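You operate a simulated robot arm through the tools that you are given. There is no shell and no other tool.

You run a simulated robot arm. Do the job below in one go: nothing can be reset, and whatever is moved stays where it is left.

JOB
Pump the bench tyre up to the pressure on the card.
Fine: close the tap under the dial before the chuck goes back on its post. Where these are worked on the way, their far stop is far enough and under half their travel is too little: tap under the dial.

It is judged by the outcome, as a careful person would: the job done as asked, and still so three seconds after it is handed in. It fails if anything else is knocked over, pushed out of place, dropped, spilled or broken.

ROBOT AND FRAMES
A 7-joint arm with a two-finger parallel gripper, fixed in place. Base frame: the origin is at the foot of the arm, x ahead of it, y to its left, z up; the work surface is at about z = 0.7. Units: m, rad, N and s.
With the tool pointing down near the work surface it reaches from about 0.14 to 0.66 m from the base axis. Its first joint turns from -1.152 to 1.152 rad. Payload 2.4 kg.
The TCP is the grasp point between the finger pads, 0.03 m short of the fingertips. In the tool frame z runs along the fingers and y along their closing line. The gripper opens to 0.094 m. The fingers are 0.028 m wide and 0.01 m thick; the gripper's body (0.05 by 0.096 m) begins 0.055 m behind the TCP.
Orientation is that of the tool frame in the base frame, as [roll, pitch, yaw] about the fixed x, y, z axes, in that order (R = Rz(yaw) Ry(pitch) Rx(roll)). With the fingers straight down and closing along the base's y, the tool's x points along the base's -x, its y along +y and its z along -z.

CONTROLS
- The arm moves only by the tool servo_tool. Its argument "commands" is a list of rows, each a list of 6 numbers: the shift along the tool's x, y, z in cm, then the turn, a rotation vector about the tool's x, y, z in rad. In form: [[tx, ty, tz, rx, ry, rz], ...]. A call has 1 to 20 rows; each row shifts and turns the commanded pose from where the row before left it, along the tool's axes as they then stand. "claw" is the gripper command, from -1 (fully open) to 1 (shut), values between in proportion, set as the call begins (left out, the last holds). Rows are played at 5 a second. More than 0.05 m and 0.15 rad between two rows, or a gripper value outside its range, and nothing of the call is played. A pose out of reach is approached as far as the arm can. The call stops where the force on the tool passes 40 N (or 10 N more than at its start, if that is more) or the arm is blocked; 0.2 s more then pass. Each finger travels about 0.153 m/s and halts on what it meets, pressing with about 32 N; the grip force reading is that of the motor and also rises with nothing between the fingers. The clock runs only during rows and for 0.2 s after the last one: add rows that do not move to give the fingers time. It gives the time, the measured TCP pose, the force on the tool (base axes), the opening and the grip force at its end, in the units of the frame above (readings bear some noise), with the torque about the TCP (base axes, N m) and any sound that the robot's microphone picked up.
- Cameras (640 x 400 px; columns grow to the right, rows downward): "scene" is fixed at [0.0288, 0.4719, 1.4583]; the picture's right is [-0.83, -0.56, 0.00], its down [-0.30, 0.43, -0.85] and it looks along [0.48, -0.70, -0.53] (base axes); focal length 323 px, centre (320, 200). "wrist" rides on the gripper at [0.076, 0.014, -0.102] in the tool frame; the picture's right is [-0.18, 0.98, 0.00], its down [-0.75, -0.14, -0.64] and it looks along [-0.63, -0.12, 0.77] (tool axes); focal length 243 px, centre (320, 200). There is no depth. A picture from a camera that has moved, and an enlarged one, comes with that camera's place and axes in the base frame and with its lens. The place of the scene camera against the robot may be out by one fixed shift of up to 0.012 m in any direction.
- camera(camera): a new picture of that camera. The clock stands still meanwhile.
- close_up(camera, box): a new picture of the part [left, top, right, bottom] of that camera's present view, enlarged. The clock stands still meanwhile.
- hand_in(): hands the job in; it is judged then, once.

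Nothing tells you positions but the pictures and the camera data. Unless the task says otherwise, let go and move clear before handing in.

The tools are called after "Call:" as a command line: name --pt "numbers of a row" for each row, then --argument value for the rest, lists and objects as JSON in quotes. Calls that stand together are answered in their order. servo_tool: Moves the arm, as the interface text tells. Its arguments: {"type":"object","properties":{"commands":{"type":"array","items":{"type":"array","items":{"type":"number"}}},"claw":{"type":"number"}},"required":["commands"]} The other tools are called the same way: camera (camera) takes a picture; close_up (camera, box) takes an enlarged picture of a part of a camera's view; hand_in () hands the job in.

At the start:

```text
t: 0.0
tool_pos: [0.3694, -0.1694, 1.0886]
tcp_rot: [3.14, -0.001, 3.141]
contact_force: [-1.1, 0.3, 0.1]
wrist_torque: [0.01, 0.0, -0.01]
opening: 0.0941
grasp_force: 0.0
```

scene: 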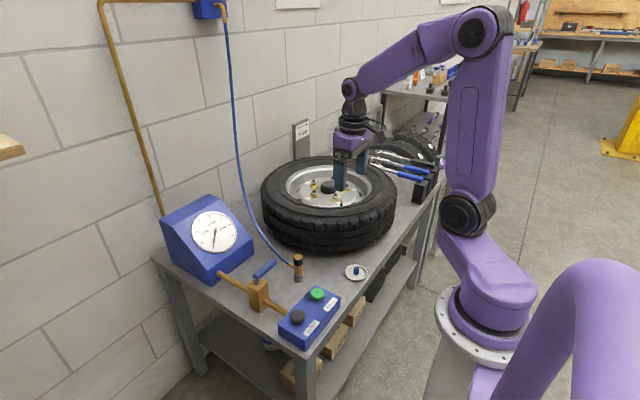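
wrist: 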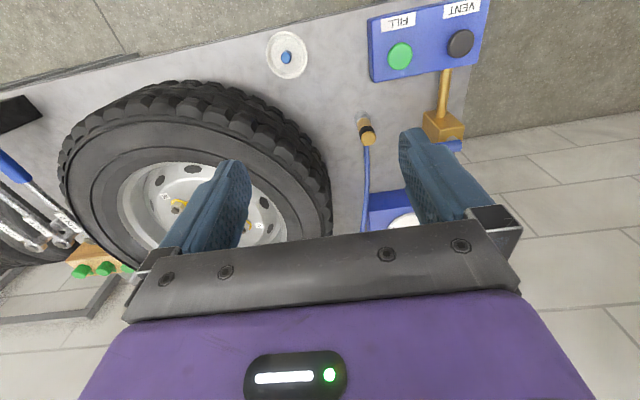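

I see a bench with a tyre lying flat, a blue gauge box with dial, a brass tap on the pipe, a hose with a chuck on a post, and a blue FILL/VENT button box. I'll look closer at everything first, especially the card and the dial.

Call:
close_up --camera "scene" --box '[150, 180, 270, 290]'

Call:
close_up --camera "scene" --box '[210, 240, 380, 350]'

Call:
close_up --camera "scene" --box '[270, 110, 400, 220]'

Call:
close_up --camera "wrist" --box '[250, 0, 500, 240]'

Call:
close_up --camera "wrist" --box '[100, 140, 320, 270]'

```text
3.64 times, centred on (210, 235) of scene
camera zoom: at [0.0288, 0.4719, 1.4583], right [-0.83, -0.56, 0.0], down [-0.3, 0.43, -0.85], along [0.48, -0.7, -0.53], focal length 1175 px, centre (720, 73)
```

zoom: 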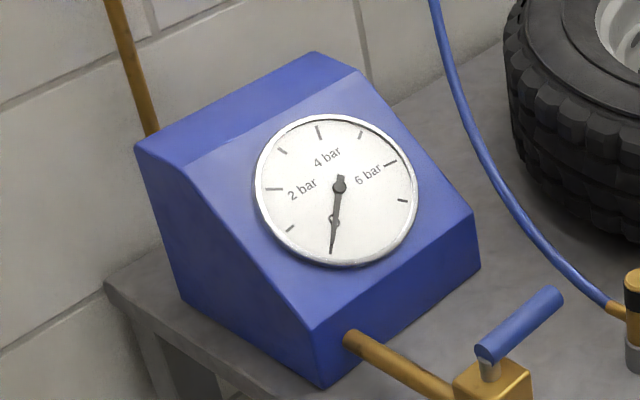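

```text
3.64 times, centred on (295, 295) of scene
camera zoom: at [0.0288, 0.4719, 1.4583], right [-0.83, -0.56, 0.0], down [-0.3, 0.43, -0.85], along [0.48, -0.7, -0.53], focal length 1175 px, centre (411, -146)
```

zoom: 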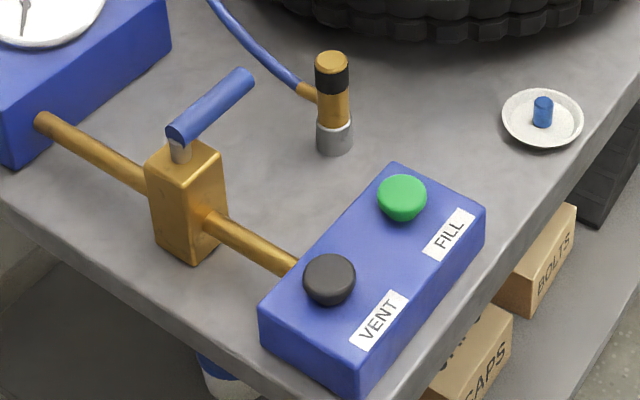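

```text
3.64 times, centred on (335, 165) of scene
camera zoom: at [0.0288, 0.4719, 1.4583], right [-0.83, -0.56, 0.0], down [-0.3, 0.43, -0.85], along [0.48, -0.7, -0.53], focal length 1175 px, centre (266, 327)
```

zoom: 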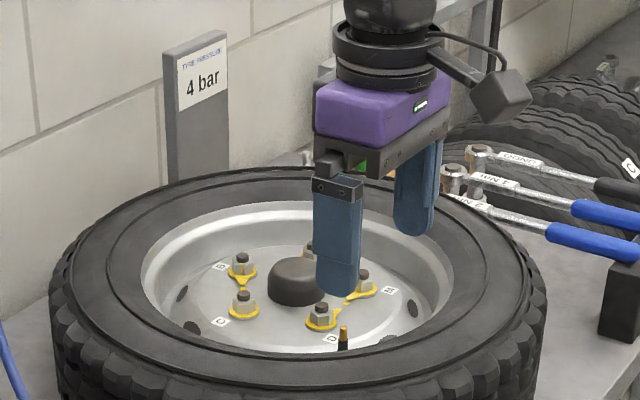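

```text
1.67 times, centred on (375, 120) of wrist
camera zoom: at [0.2934, -0.1522, 1.1927], right [0.18, 0.98, 0.0], down [0.75, -0.14, 0.64], along [0.63, -0.12, -0.77], focal length 404 px, centre (228, 333)
```

zoom: 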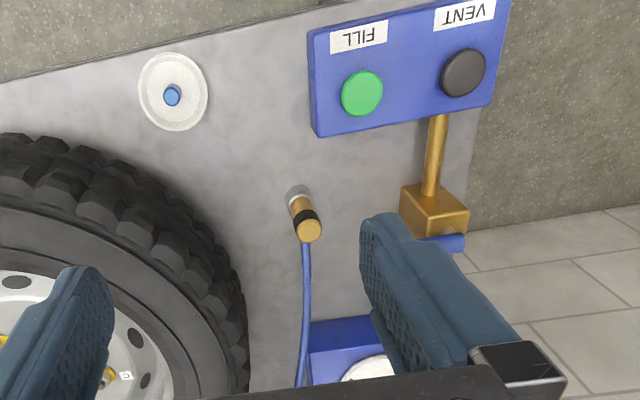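

```text
2.91 times, centred on (210, 205) of wrist
camera zoom: at [0.2934, -0.1522, 1.1927], right [0.18, 0.98, 0.0], down [0.75, -0.14, 0.64], along [0.63, -0.12, -0.77], focal length 706 px, centre (640, 186)
```

zoom: 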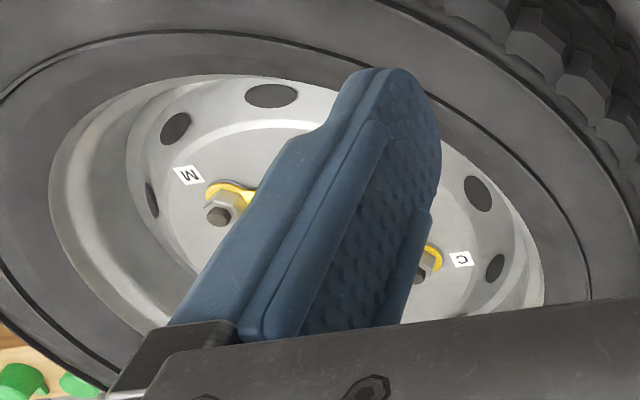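

The card says 4 bar, the dial reads about 0, the tap lever seems to lie across the pipe (closed), the chuck sits on its post near (0.49, -0.10), and a brass valve stem shows in the wheel. I'll move the arm aside to get a better view of the valve and the tap.

Call:
servo_tool --pt "2 -4 0 0 0 0" --pt "2 -4 0 0 0 0" --pt "2 -4 0 0 0 0" --pt "2 -4 0 0 0 0" --pt "0 0 0 0 0 0" --claw -1

Call:
camera --camera "wrist"

Call:
camera --camera "scene"

```text
t: 1.2
tool_pos: [0.2864, -0.3265, 1.0902]
tcp_rot: [-3.142, 0.001, 3.141]
contact_force: [-0.1, 0.2, 0.8]
wrist_torque: [0.03, 0.02, 0.02]
opening: 0.0941
grasp_force: 0.0
```

```text
taken
camera wrist: at [0.2105, -0.311, 1.1929], right [0.18, 0.98, 0.0], down [0.75, -0.14, 0.64], along [0.63, -0.12, -0.77], focal length 243 px, centre (320, 200)
```

wrist: 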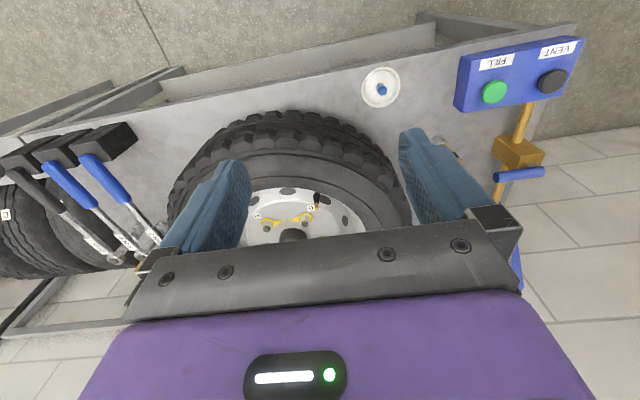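

```text
taken
```

scene: 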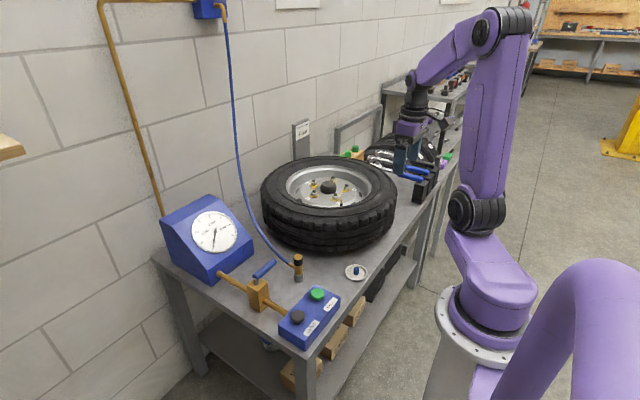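

Call:
close_up --camera "wrist" --box '[240, 100, 420, 240]'

Call:
close_up --camera "scene" --box '[255, 140, 405, 240]'

Call:
close_up --camera "wrist" --box '[430, 30, 610, 220]'

Call:
close_up --camera "scene" --box '[290, 115, 320, 145]'

Call:
close_up --camera "scene" --box '[180, 200, 250, 260]'

```text
2.86 times, centred on (330, 170) of wrist
camera zoom: at [0.2105, -0.311, 1.1929], right [0.18, 0.98, 0.0], down [0.75, -0.14, 0.64], along [0.63, -0.12, -0.77], focal length 693 px, centre (291, 286)
```

zoom: 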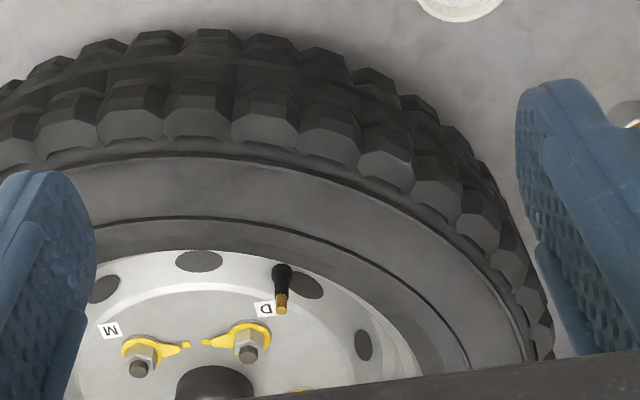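

```text
4.00 times, centred on (330, 190) of scene
camera zoom: at [0.0289, 0.4719, 1.4583], right [-0.83, -0.56, 0.0], down [-0.3, 0.43, -0.85], along [0.48, -0.7, -0.53], focal length 1293 px, centre (280, 240)
```

zoom: 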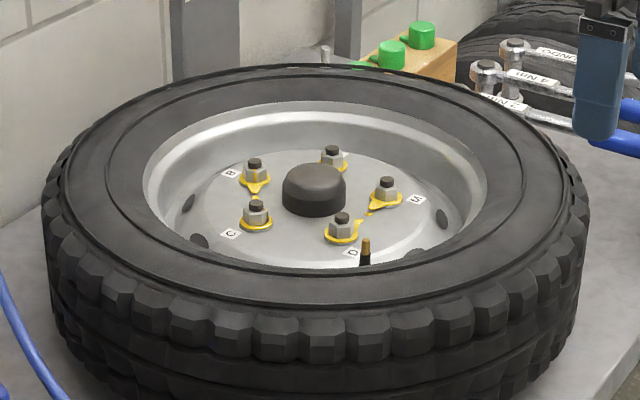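

```text
2.11 times, centred on (520, 125) of wrist
camera zoom: at [0.2105, -0.311, 1.1929], right [0.18, 0.98, 0.0], down [0.75, -0.14, 0.64], along [0.63, -0.12, -0.77], focal length 511 px, centre (-101, 358)
```

zoom: 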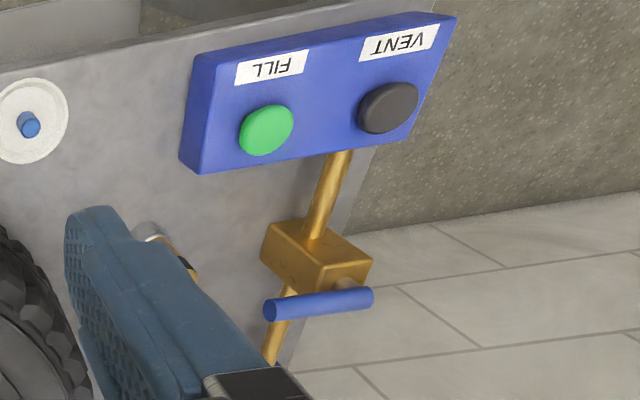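

```text
13.33 times, centred on (305, 130) of scene
camera zoom: at [0.0289, 0.4719, 1.4583], right [-0.83, -0.56, 0.0], down [-0.3, 0.43, -0.85], along [0.48, -0.7, -0.53], focal length 4310 px, centre (520, 1133)
```

zoom: 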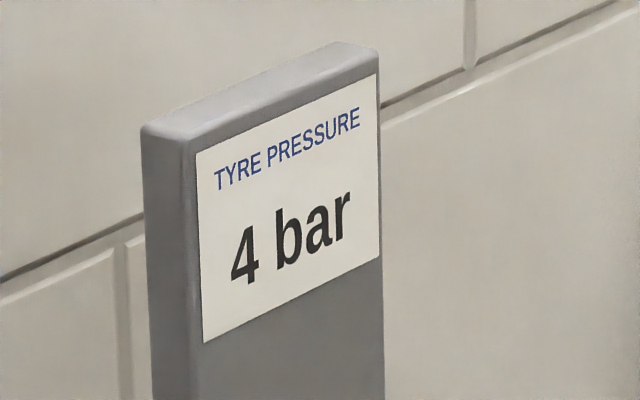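

```text
6.67 times, centred on (215, 230) of scene
camera zoom: at [0.0289, 0.4719, 1.4583], right [-0.83, -0.56, 0.0], down [-0.3, 0.43, -0.85], along [0.48, -0.7, -0.53], focal length 2155 px, centre (1020, 0)
```

zoom: 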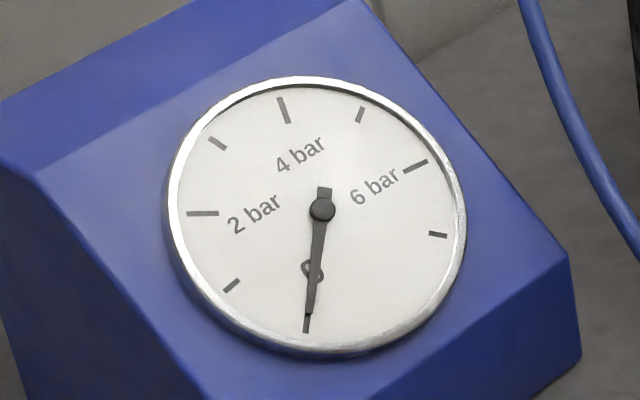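

The dial runs 0 at the bottom to 4 just left of the top, and it reads 0 now. I put the valve tip near (0.518, -0.376, 0.845) and the chuck near (0.50, -0.103), top at about z = 0.79. Next I'll move over the chuck and tap for a closer look.

Call:
servo_tool --pt "-1.57 3.78 2.33 0 0 0" --pt "-1.57 3.78 2.33 0 0 0" --pt "-1.57 3.78 2.33 0 0 0" --pt "-1.57 3.78 2.33 0 0 0" --pt "-1.57 3.78 2.33 0 0 0" --pt "-1.57 3.78 2.33 0 0 0" --pt "0 0 0 0 0 0" --claw -1

Call:
camera --camera "wrist"

Call:
close_up --camera "wrist" --box '[240, 80, 400, 240]'

Call:
close_up --camera "wrist" --box '[380, 60, 560, 220]'

```text
t: 2.8
tool_pos: [0.3852, -0.1031, 0.9488]
tcp_rot: [3.141, 0.001, -3.142]
contact_force: [-0.8, 0.5, -0.1]
wrist_torque: [0.0, -0.03, -0.01]
opening: 0.0941
grasp_force: 0.0
```

```text
taken
camera wrist: at [0.3086, -0.0864, 1.052], right [0.18, 0.98, 0.0], down [0.75, -0.14, 0.64], along [0.63, -0.12, -0.77], focal length 243 px, centre (320, 200)
```

wrist: 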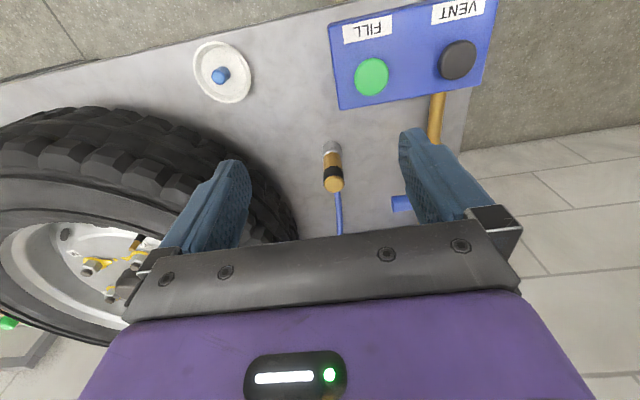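

```text
2.50 times, centred on (320, 160) of wrist
camera zoom: at [0.3086, -0.0864, 1.052], right [0.18, 0.98, 0.0], down [0.75, -0.14, 0.64], along [0.63, -0.12, -0.77], focal length 606 px, centre (320, 300)
```

zoom: 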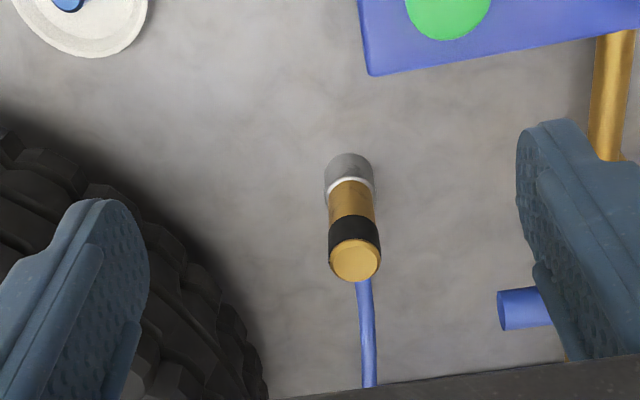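

```text
2.50 times, centred on (470, 140) of wrist
camera zoom: at [0.3086, -0.0864, 1.052], right [0.18, 0.98, 0.0], down [0.75, -0.14, 0.64], along [0.63, -0.12, -0.77], focal length 606 px, centre (-55, 350)
```

zoom: 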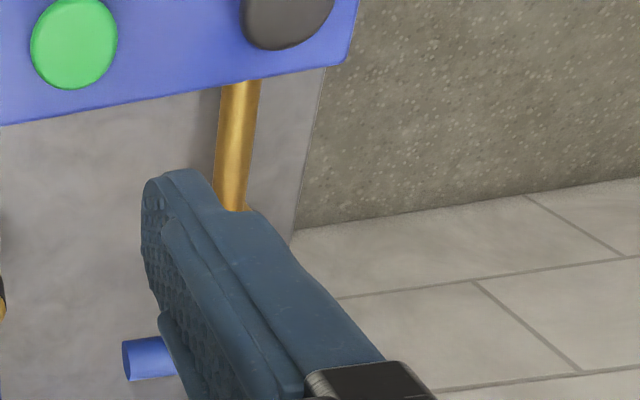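

The chuck's axis is near (0.4985, -0.103): the post runs to about z = 0.73, the chuck sits above it to about 0.79, and its hose leaves toward +x. I'll hover above it with the fingers part open, closing along y, and check before going down.

Call:
servo_tool --pt "-3.78 0 1.63 0 0 0" --pt "-3.78 0 1.63 0 0 0" --pt "-3.77 0 1.62 0 0 0" --pt "0 0 0 0 0 0" --claw -0.3

Call:
camera --camera "wrist"

Call:
camera --camera "scene"

```text
t: 3.8
tool_pos: [0.498, -0.1021, 0.9011]
tcp_rot: [-3.14, 0.001, 3.14]
contact_force: [-0.2, -0.9, -0.3]
wrist_torque: [0.0, -0.01, 0.02]
opening: 0.061
grasp_force: 0.0
```

```text
taken
camera wrist: at [0.4218, -0.0862, 1.0036], right [0.18, 0.98, 0.0], down [0.75, -0.14, 0.64], along [0.63, -0.12, -0.77], focal length 243 px, centre (320, 200)
```

wrist: 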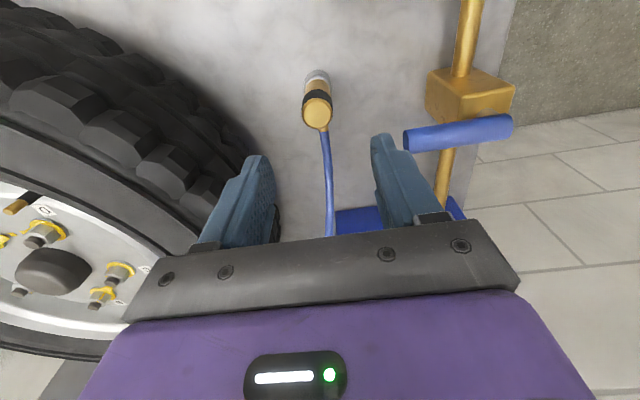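

```text
taken
```

scene: 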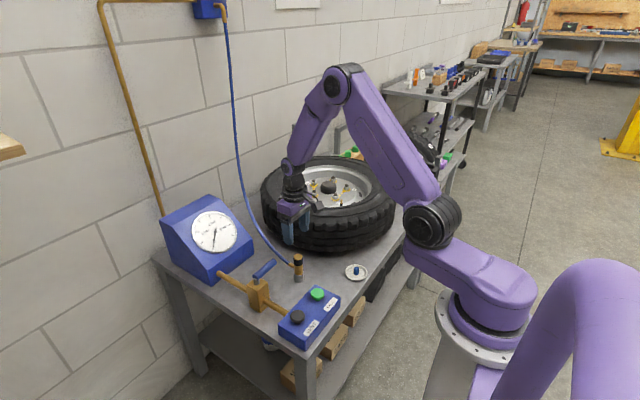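

Call:
close_up --camera "wrist" --box '[270, 40, 370, 140]'

Call:
close_up --camera "wrist" --box '[390, 40, 530, 220]'

Call:
close_up --camera "scene" --box '[230, 180, 350, 300]'

```text
4.00 times, centred on (320, 90) of wrist
camera zoom: at [0.4218, -0.0862, 1.0036], right [0.18, 0.98, 0.0], down [0.75, -0.14, 0.64], along [0.63, -0.12, -0.77], focal length 970 px, centre (320, 640)
```

zoom: 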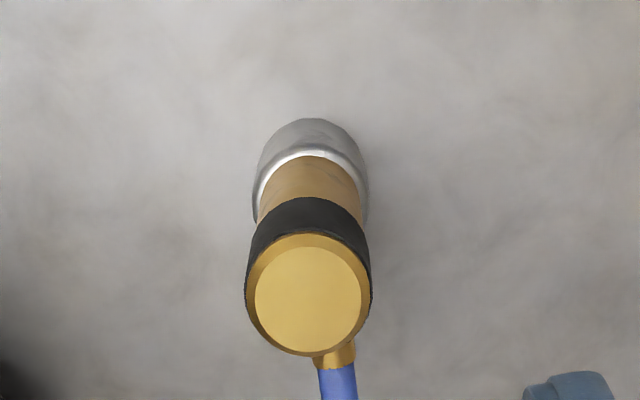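

```text
2.22 times, centred on (460, 130) of wrist
camera zoom: at [0.4218, -0.0862, 1.0036], right [0.18, 0.98, 0.0], down [0.75, -0.14, 0.64], along [0.63, -0.12, -0.77], focal length 539 px, centre (9, 356)
```

zoom: 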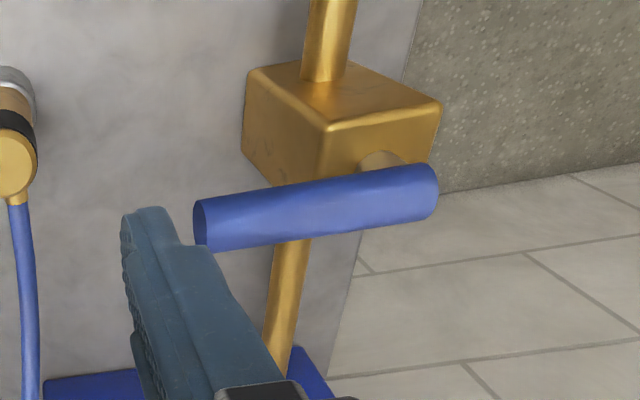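

```text
3.33 times, centred on (290, 240) of scene
camera zoom: at [0.0289, 0.4719, 1.4583], right [-0.83, -0.56, 0.0], down [-0.3, 0.43, -0.85], along [0.48, -0.7, -0.53], focal length 1077 px, centre (420, 67)
```

zoom: 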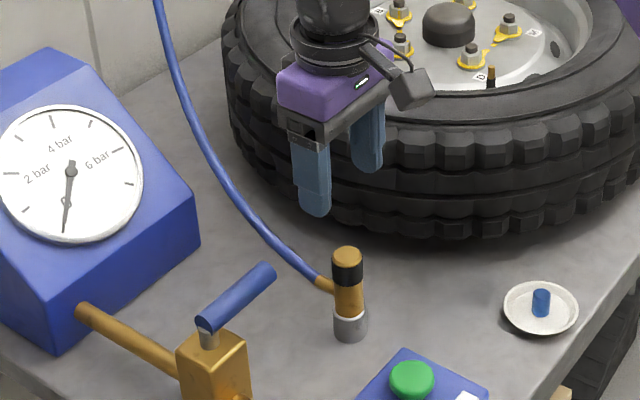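

The chuck lies centred between the fingers at about (0.498, -0.1036). I'll go down to TCP z ≈ 0.763 and look before closing.

Call:
servo_tool --pt "0 -0.15 4 0 0 0" --pt "0 0 4 0 0 0" --pt "0 0 3 0 0 0" --pt "0 0 1.8 0 0 0" --pt "0 0 1 0 0 0" --pt "0 0 0 0 0 0" --claw -0.3

Call:
camera --camera "wrist"

Call:
close_up --camera "scene" --box '[240, 200, 360, 310]'

```text
t: 5.2
tool_pos: [0.4961, -0.1037, 0.7633]
tcp_rot: [3.141, 0.001, -3.141]
contact_force: [-0.2, 0.6, 0.1]
wrist_torque: [0.01, -0.03, 0.0]
opening: 0.0608
grasp_force: 0.0
```

```text
taken
camera wrist: at [0.4206, -0.0875, 0.8667], right [0.18, 0.98, 0.0], down [0.75, -0.14, 0.64], along [0.63, -0.12, -0.77], focal length 243 px, centre (320, 200)
```

wrist: 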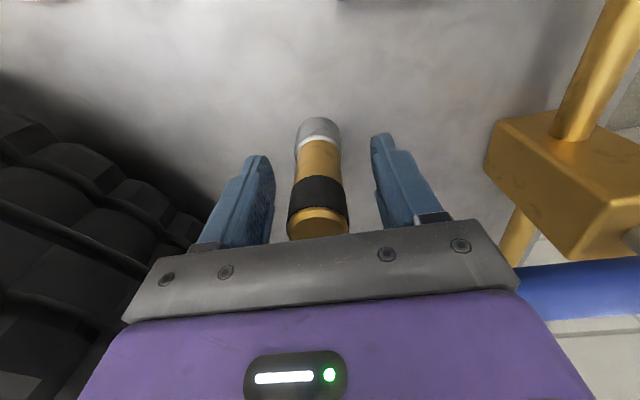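

```text
3.64 times, centred on (300, 255) of scene
camera zoom: at [0.0288, 0.4719, 1.4583], right [-0.83, -0.56, 0.0], down [-0.3, 0.43, -0.85], along [0.48, -0.7, -0.53], focal length 1175 px, centre (393, 0)
```

zoom: 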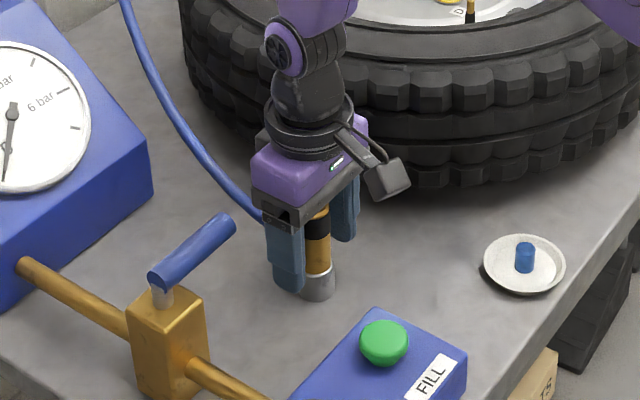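

The chuck stands between the fingers with the hose stub clear of the pads. I'll close on it.

Call:
servo_tool --pt "0 0 0 0 0 0" --pt "0 0 0 0 0 0" --pt "0 0 0 0 0 0" --claw 1

Call:
servo_tool --pt "0 0 -1 0 0 0" --pt "0 0 -1 0 0 0" --pt "0 0 -2 0 0 0" --pt "0 0 0 0 0 0"

Call:
camera --camera "wrist"

Call:
close_up --camera "scene" --box '[240, 200, 360, 310]'

```text
t: 6.0
tool_pos: [0.496, -0.1033, 0.7642]
tcp_rot: [-3.141, -0.001, -3.141]
contact_force: [0.8, -2.0, 0.2]
wrist_torque: [-0.03, 0.01, -0.01]
opening: 0.0267
grasp_force: 31.8
```

```text
t: 7.0
tool_pos: [0.4978, -0.1063, 0.8028]
tcp_rot: [3.141, 0.0, 3.141]
contact_force: [-1.1, -0.7, -1.7]
wrist_torque: [0.02, -0.04, -0.02]
opening: 0.0265
grasp_force: 31.9
```

```text
taken
camera wrist: at [0.4216, -0.0888, 0.9068], right [0.18, 0.98, 0.0], down [0.75, -0.14, 0.64], along [0.63, -0.12, -0.77], focal length 243 px, centre (320, 200)
```

wrist: 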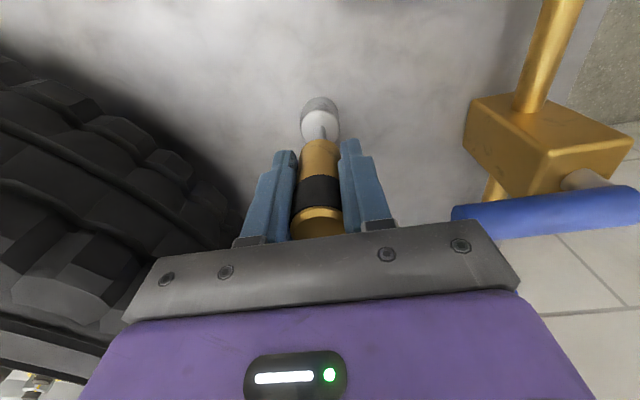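

```text
3.64 times, centred on (300, 255) of scene
camera zoom: at [0.0289, 0.4719, 1.4583], right [-0.83, -0.56, 0.0], down [-0.3, 0.43, -0.85], along [0.48, -0.7, -0.53], focal length 1175 px, centre (393, 0)
```

zoom: 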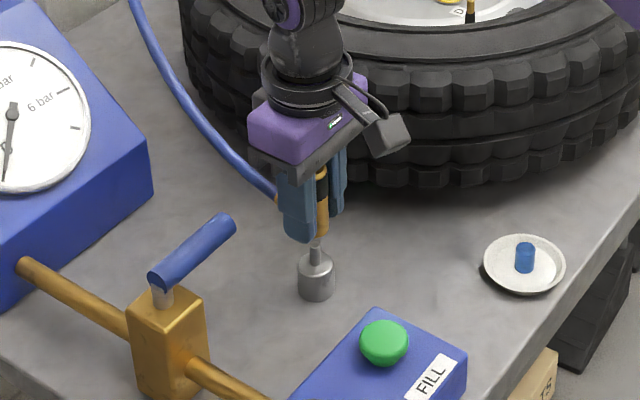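

The chuck came off its pin cleanly and is held (opening 0.0265). I'll lift it well clear and carry it over above the wheel valve, stopping high to look.

Call:
servo_tool --pt "0 0 -4.4 0 0 0" --pt "0 0 -4.4 0 0 0" --pt "0 0 -4.4 0 0 0" --pt "0 0 -4.4 0 0 0" --pt "0 -4.2 0 0 0 0" --pt "0 -4.2 0 0 0 0" --pt "0 -4.2 0 0 0 0" --pt "0 -4.2 0 0 0 0" --pt "0 -4.2 0 0 0 0" --pt "0 -4.2 0 0 0 0" --pt "0 -1.7 0 0 0 0" --pt "0 0 0 0 0 0"

Call:
camera --camera "wrist"

Call:
camera --camera "scene"

```text
t: 9.6
tool_pos: [0.4966, -0.374, 0.9828]
tcp_rot: [-3.14, 0.0, 3.141]
contact_force: [-0.1, 0.2, -1.2]
wrist_torque: [0.02, 0.01, -0.01]
opening: 0.0267
grasp_force: 32.0
```

```text
taken
camera wrist: at [0.4202, -0.3572, 1.0848], right [0.18, 0.98, 0.0], down [0.75, -0.14, 0.64], along [0.63, -0.12, -0.77], focal length 243 px, centre (320, 200)
```

wrist: 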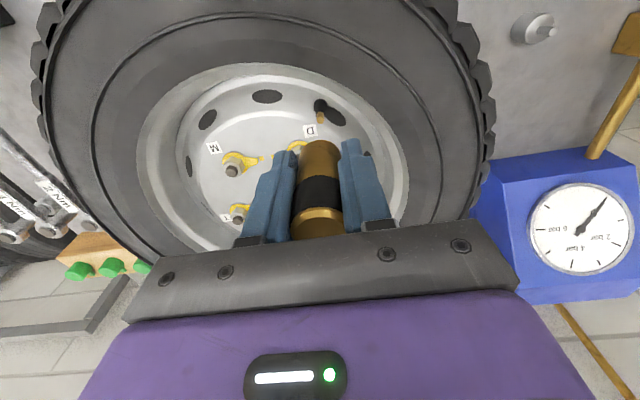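

```text
taken
```

scene: 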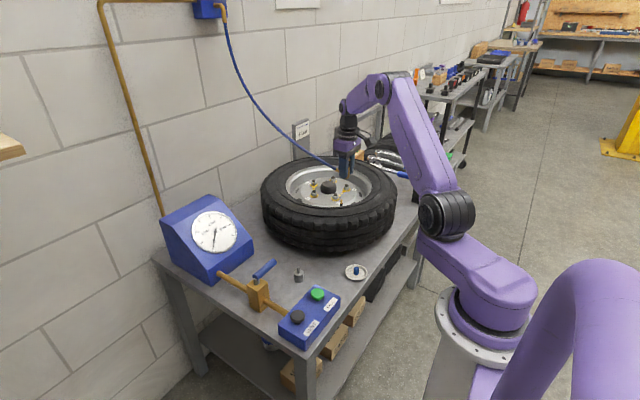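

Call:
close_up --camera "wrist" --box '[270, 70, 370, 170]'

Call:
close_up --camera "wrist" --box '[130, 50, 430, 260]'

Call:
close_up --camera "scene" --box '[280, 120, 400, 230]'

```text
4.00 times, centred on (320, 120) of wrist
camera zoom: at [0.4202, -0.3572, 1.0848], right [0.18, 0.98, 0.0], down [0.75, -0.14, 0.64], along [0.63, -0.12, -0.77], focal length 970 px, centre (320, 520)
```

zoom: 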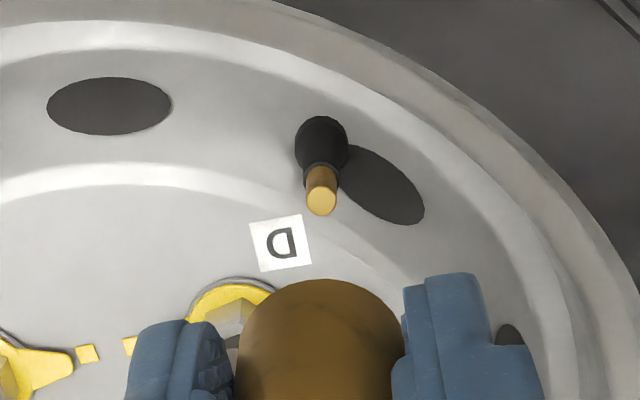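

```text
1.90 times, centred on (280, 155) of wrist
camera zoom: at [0.4202, -0.3572, 1.0848], right [0.18, 0.98, 0.0], down [0.75, -0.14, 0.64], along [0.63, -0.12, -0.77], focal length 462 px, centre (396, 286)
```

zoom: 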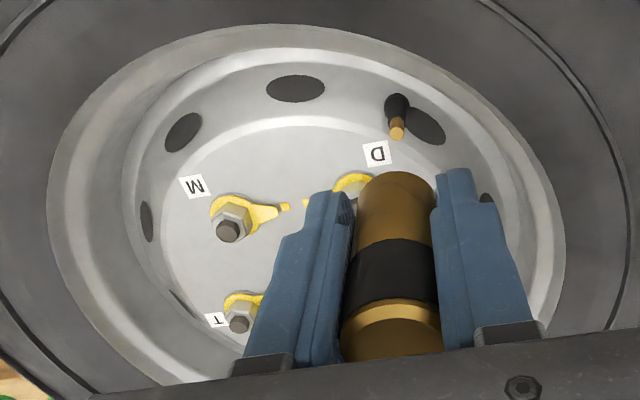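

```text
3.64 times, centred on (340, 175) of scene
camera zoom: at [0.0289, 0.4719, 1.4583], right [-0.83, -0.56, 0.0], down [-0.3, 0.43, -0.85], along [0.48, -0.7, -0.53], focal length 1175 px, centre (247, 291)
```

zoom: 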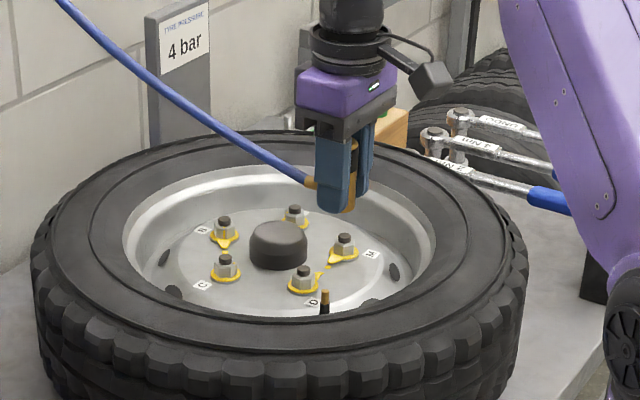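

The valve stands upright with its tip at about (0.516, -0.3755, 0.844), and the chuck in the hand is about 17 mm short of it in x and 3.5 mm off in y. I'll shift over it and come down to about 3 cm above the tip, then compare again.

Call:
servo_tool --pt "-0.9 -0.2 1.5 0 0 0" --pt "-0.85 -0.15 2 0 0 0" --pt "0 0 2 0 0 0" --pt "0 0 1.8 0 0 0" --pt "0 0 0 0 0 0" --pt "0 0 0 0 0 0"

Call:
close_up --camera "wrist" --box '[270, 70, 370, 170]'

Call:
close_up --camera "scene" --box '[310, 160, 370, 220]'

Call:
camera --camera "wrist"

```text
t: 11.0
tool_pos: [0.5132, -0.3745, 0.9047]
tcp_rot: [-3.141, -0.001, 3.141]
contact_force: [-0.3, 0.2, -1.0]
wrist_torque: [0.02, 0.01, 0.02]
opening: 0.0266
grasp_force: 31.8
```

```text
4.00 times, centred on (320, 120) of wrist
camera zoom: at [0.4369, -0.3587, 1.008], right [0.18, 0.98, 0.0], down [0.75, -0.14, 0.64], along [0.63, -0.12, -0.77], focal length 970 px, centre (320, 520)
```

zoom: 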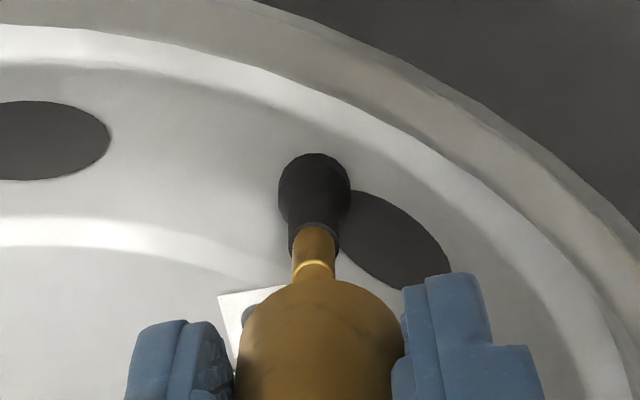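

```text
6.67 times, centred on (340, 190) of scene
camera zoom: at [0.0289, 0.4719, 1.4583], right [-0.83, -0.56, 0.0], down [-0.3, 0.43, -0.85], along [0.48, -0.7, -0.53], focal length 2155 px, centre (187, 267)
```

zoom: 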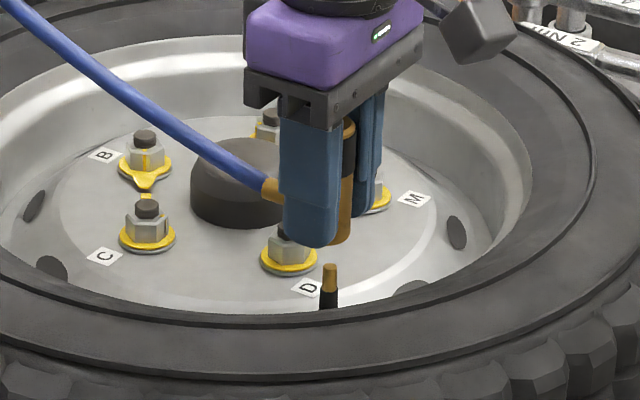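

```text
taken
camera wrist: at [0.4369, -0.3587, 1.008], right [0.18, 0.98, 0.0], down [0.75, -0.14, 0.64], along [0.63, -0.12, -0.77], focal length 243 px, centre (320, 200)
```

wrist: 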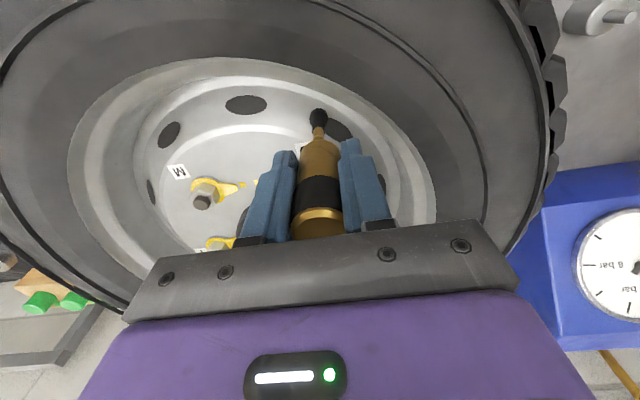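

Call:
close_up --camera "scene" --box '[325, 175, 355, 205]'

Call:
close_up --camera "wrist" --box '[295, 100, 345, 150]'

```text
13.33 times, centred on (340, 190) of scene
camera zoom: at [0.0289, 0.4719, 1.4583], right [-0.83, -0.56, 0.0], down [-0.3, 0.43, -0.85], along [0.48, -0.7, -0.53], focal length 4310 px, centre (53, 333)
```

zoom: 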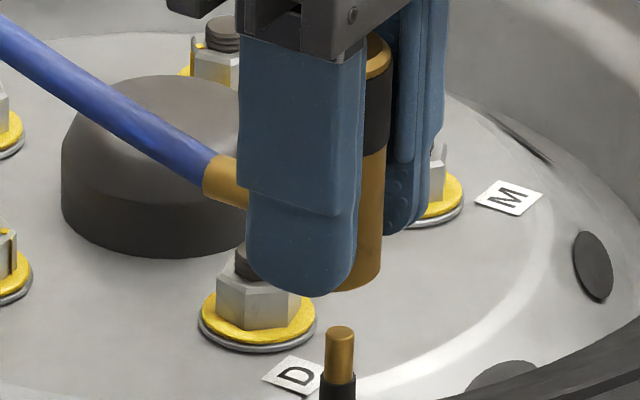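

```text
8.00 times, centred on (320, 125) of wrist
camera zoom: at [0.4369, -0.3587, 1.008], right [0.18, 0.98, 0.0], down [0.75, -0.14, 0.64], along [0.63, -0.12, -0.77], focal length 1941 px, centre (320, 800)
```

zoom: 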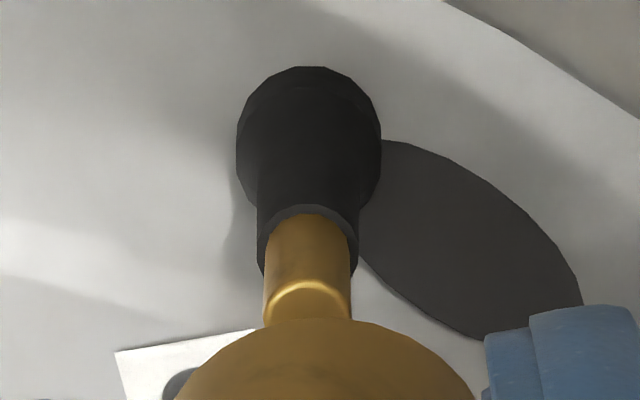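

Call:
close_up --camera "scene" --box '[338, 182, 358, 202]'

Call:
close_up --camera "wrist" --box '[280, 110, 360, 180]'

```text
16.00 times, centred on (348, 192) of scene
camera zoom: at [0.0289, 0.4719, 1.4583], right [-0.83, -0.56, 0.0], down [-0.3, 0.43, -0.85], along [0.48, -0.7, -0.53], focal length 5172 px, centre (-128, 328)
```

zoom: 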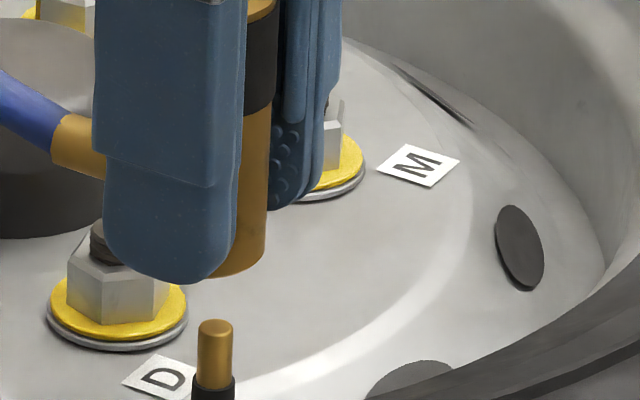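

```text
5.71 times, centred on (320, 145) of wrist
camera zoom: at [0.4369, -0.3587, 1.008], right [0.18, 0.98, 0.0], down [0.75, -0.14, 0.64], along [0.63, -0.12, -0.77], focal length 1386 px, centre (320, 514)
```

zoom: 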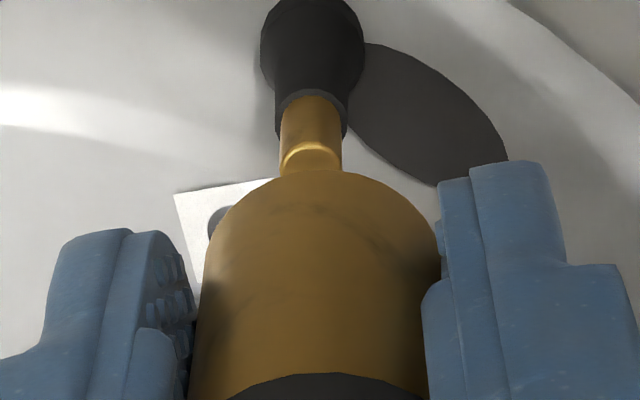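

The chuck is nearly over the valve; comparing both views, the valve lies about 1.4 mm toward -x and 1 mm toward -y of the chuck axis. I'll correct that and come down gently.

Call:
servo_tool --pt "0.14 -0.1 0 0 0 0" --pt "0 0 1 0 0 0" --pt "0 0 0.7 0 0 0" --pt "0 0 0 0 0 0" --pt "0 0 0 0 0 0"

Call:
close_up --camera "scene" --box '[333, 182, 353, 202]'

Call:
close_up --camera "wrist" --box '[280, 100, 360, 170]'

```text
t: 12.2
tool_pos: [0.5126, -0.375, 0.8891]
tcp_rot: [-3.141, 0.0, 3.141]
contact_force: [0.4, 0.6, -1.8]
wrist_torque: [0.06, 0.03, 0.0]
opening: 0.0265
grasp_force: 31.7
```

```text
16.00 times, centred on (343, 192) of scene
camera zoom: at [0.0289, 0.4719, 1.4583], right [-0.83, -0.56, 0.0], down [-0.3, 0.43, -0.85], along [0.48, -0.7, -0.53], focal length 5172 px, centre (-48, 328)
```

zoom: 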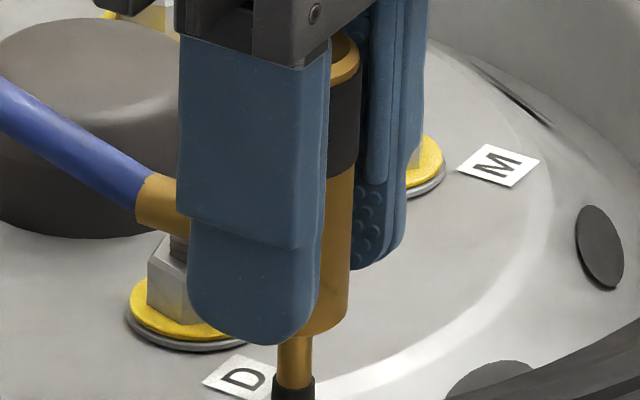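

```text
5.71 times, centred on (320, 135) of wrist
camera zoom: at [0.4362, -0.3601, 0.9924], right [0.18, 0.98, 0.0], down [0.75, -0.14, 0.64], along [0.63, -0.12, -0.77], focal length 1386 px, centre (320, 571)
```

zoom: 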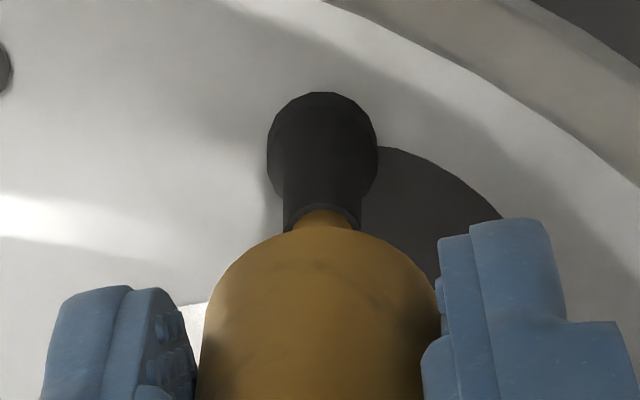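

Call:
servo_tool --pt "0.1 0.02 0 0 0 0" --pt "0 0 0.5 0 0 0" --pt "0 0 0.5 0 0 0" --pt "0 0 0.4 0 0 0" --pt "0 0 0 0 0 0"

Call:
close_up --camera "scene" --box '[333, 182, 353, 202]'

Call:
close_up --camera "wrist" --box '[280, 100, 360, 170]'

```text
t: 13.4
tool_pos: [0.5142, -0.3769, 0.8776]
tcp_rot: [-3.137, 0.006, -3.139]
contact_force: [4.9, 4.5, 24.0]
wrist_torque: [0.16, 0.04, 0.03]
opening: 0.0271
grasp_force: 32.1
```

```text
16.00 times, centred on (343, 192) of scene
camera zoom: at [0.0286, 0.4723, 1.4582], right [-0.83, -0.56, 0.0], down [-0.3, 0.43, -0.85], along [0.48, -0.7, -0.53], focal length 5172 px, centre (-48, 328)
```

zoom: 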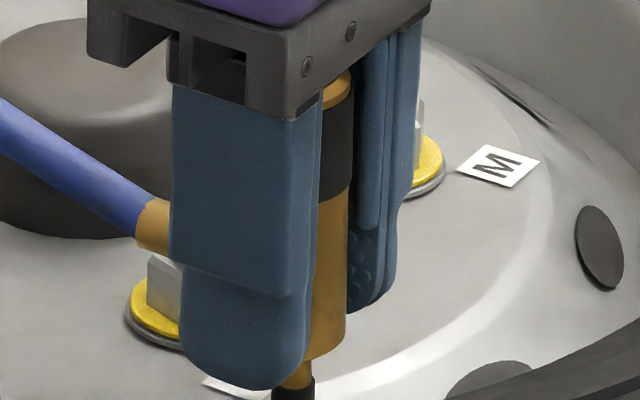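

```text
5.71 times, centred on (320, 135) of wrist
camera zoom: at [0.4373, -0.36, 0.9796], right [0.18, 0.98, 0.0], down [0.75, -0.14, 0.65], along [0.64, -0.12, -0.76], focal length 1386 px, centre (320, 571)
```

zoom: 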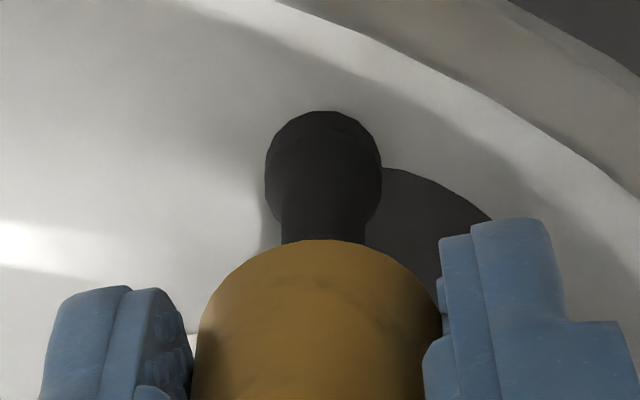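

The chuck is resting on the valve tip with side forces toward +x and +y, so it sits slightly too far toward -x/-y. I'll back off a little, shift about 1 mm that way, and try again gently.

Call:
servo_tool --pt "0 0 -0.6 0 0 0" --pt "-0.12 0.08 0 0 0 0" --pt "0 0 0 0 0 0" --pt "0 0 0.3 0 0 0" --pt "0 0 0.3 0 0 0" --pt "0 0 0.2 0 0 0" --pt "0 0 0 0 0 0"

Call:
close_up --camera "scene" --box '[333, 182, 353, 202]'

Call:
close_up --camera "wrist" --box '[280, 100, 360, 170]'

```text
t: 15.0
tool_pos: [0.5118, -0.3755, 0.8739]
tcp_rot: [-3.141, -0.002, 3.141]
contact_force: [-10.2, 2.8, 13.4]
wrist_torque: [0.11, 0.31, 0.03]
opening: 0.0267
grasp_force: 31.9
```

```text
16.00 times, centred on (343, 192) of scene
camera zoom: at [0.0283, 0.4722, 1.4583], right [-0.83, -0.56, 0.0], down [-0.3, 0.43, -0.85], along [0.48, -0.7, -0.53], focal length 5172 px, centre (-48, 328)
```

zoom: 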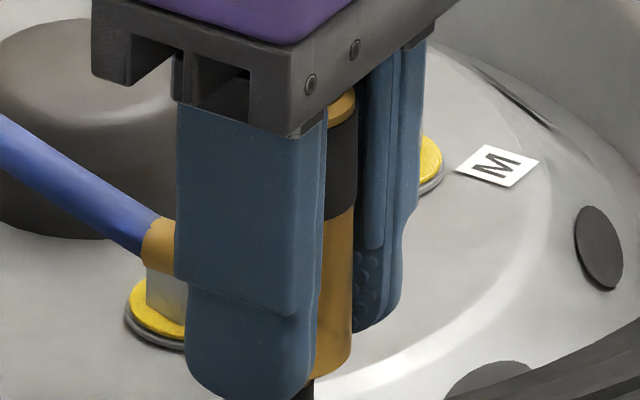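

```text
5.71 times, centred on (320, 135) of wrist
camera zoom: at [0.4361, -0.3597, 0.9764], right [0.18, 0.98, 0.0], down [0.75, -0.14, 0.64], along [0.63, -0.12, -0.77], focal length 1386 px, centre (320, 571)
```

zoom: 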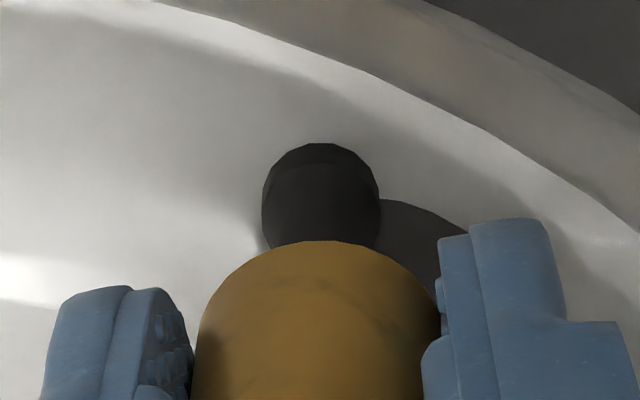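

The chuck has started going over the tip (lower by about 4 mm), now with a side force toward -x. I'll ease it 0.6 mm toward -x and continue down in small steps.

Call:
servo_tool --pt "0.06 0.02 0 0 0 0" --pt "0 0 0.2 0 0 0" --pt "0 0 0 0 0 0"

Call:
close_up --camera "scene" --box '[333, 182, 353, 202]'

```text
t: 15.8
tool_pos: [0.5116, -0.3754, 0.8702]
tcp_rot: [3.141, 0.0, -3.141]
contact_force: [-2.7, -3.0, -5.3]
wrist_torque: [-0.08, 0.0, 0.03]
opening: 0.0263
grasp_force: 31.8
```

```text
16.00 times, centred on (343, 192) of scene
camera zoom: at [0.0289, 0.4718, 1.4584], right [-0.83, -0.56, 0.0], down [-0.3, 0.43, -0.85], along [0.48, -0.7, -0.53], focal length 5172 px, centre (-48, 328)
```

zoom: 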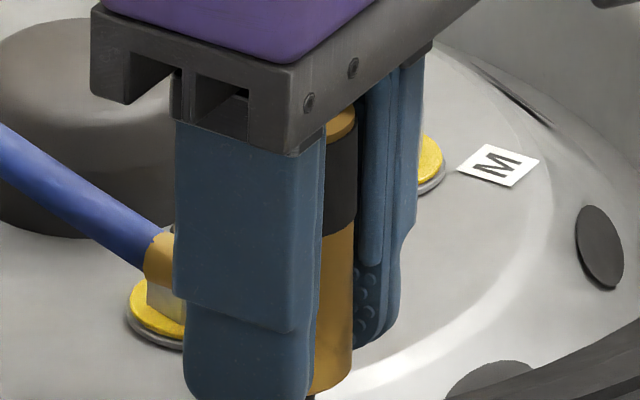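

Now the force reads slightly downward, as if the chuck dropped over the valve. I'll keep going down in small steps to feel for the seat.

Call:
servo_tool --pt "0 0 0.2 0 0 0" --pt "0 0 0.2 0 0 0" --pt "0 0 0.2 0 0 0" --pt "0 0 0 0 0 0"

Call:
close_up --camera "scene" --box '[333, 182, 353, 202]'

Call:
close_up --camera "wrist" --box '[280, 100, 360, 170]'

Call:
camera --camera "scene"

```text
t: 16.8
tool_pos: [0.5125, -0.3762, 0.865]
tcp_rot: [-3.141, 0.0, 3.14]
contact_force: [-8.0, -1.3, 3.9]
wrist_torque: [-0.03, 0.14, -0.05]
opening: 0.0268
grasp_force: 32.0
```

```text
16.00 times, centred on (343, 192) of scene
camera zoom: at [0.0286, 0.472, 1.4583], right [-0.83, -0.56, 0.0], down [-0.3, 0.43, -0.85], along [0.48, -0.7, -0.53], focal length 5172 px, centre (-48, 328)
```

zoom: 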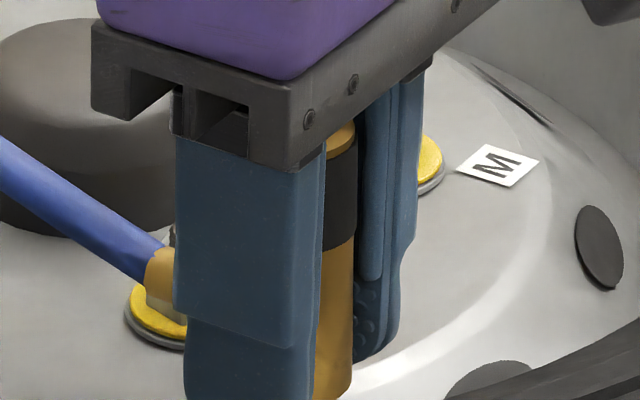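

```text
5.71 times, centred on (320, 135) of wrist
camera zoom: at [0.4362, -0.3597, 0.9681], right [0.18, 0.98, 0.0], down [0.75, -0.14, 0.64], along [0.63, -0.12, -0.77], focal length 1386 px, centre (320, 571)
```

zoom: 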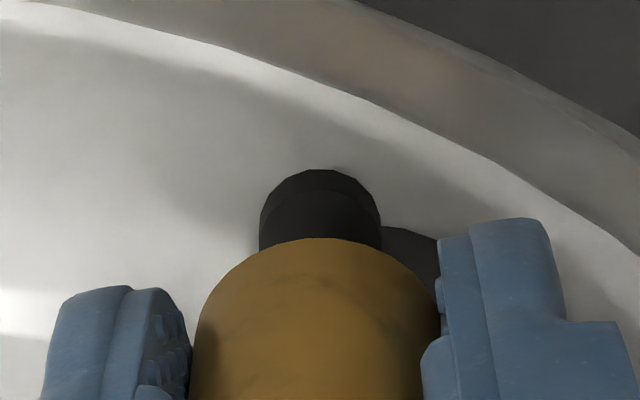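

```text
taken
```

scene: 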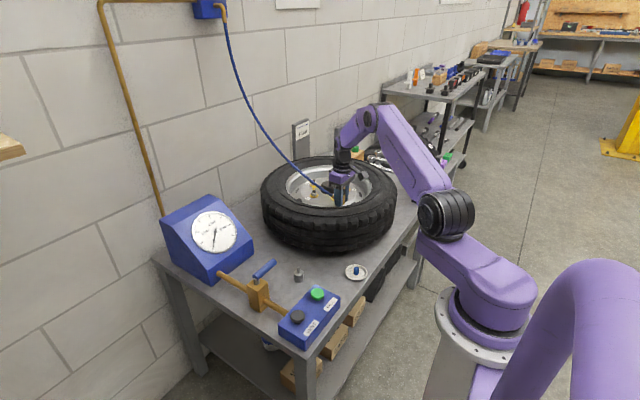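

Call:
servo_tool --pt "0.05 0 0.2 0 0 0" --pt "0 0 0.2 0 0 0" --pt "0 0 0.2 0 0 0" --pt "0 0 0 0 0 0"

Call:
close_up --camera "scene" --box '[328, 182, 358, 212]'

Call:
close_up --camera "scene" --box '[180, 200, 250, 260]'

```text
t: 17.8
tool_pos: [0.5112, -0.3753, 0.8584]
tcp_rot: [3.14, 0.0, 3.141]
contact_force: [-8.3, -3.3, 4.5]
wrist_torque: [-0.05, 0.11, 0.0]
opening: 0.0266
grasp_force: 31.8
```

```text
13.33 times, centred on (343, 197) of scene
camera zoom: at [0.0286, 0.4719, 1.4583], right [-0.83, -0.56, 0.0], down [-0.3, 0.43, -0.85], along [0.48, -0.7, -0.53], focal length 4310 px, centre (13, 240)
```

zoom: 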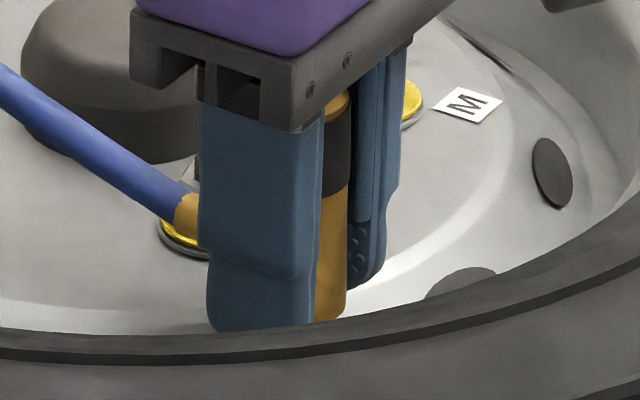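

```text
6.67 times, centred on (215, 230) of scene
camera zoom: at [0.0286, 0.4719, 1.4583], right [-0.83, -0.56, 0.0], down [-0.3, 0.43, -0.85], along [0.48, -0.7, -0.53], focal length 2155 px, centre (1020, 0)
```

zoom: 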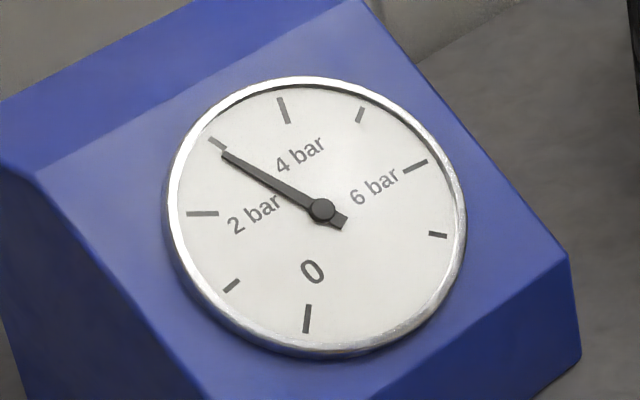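

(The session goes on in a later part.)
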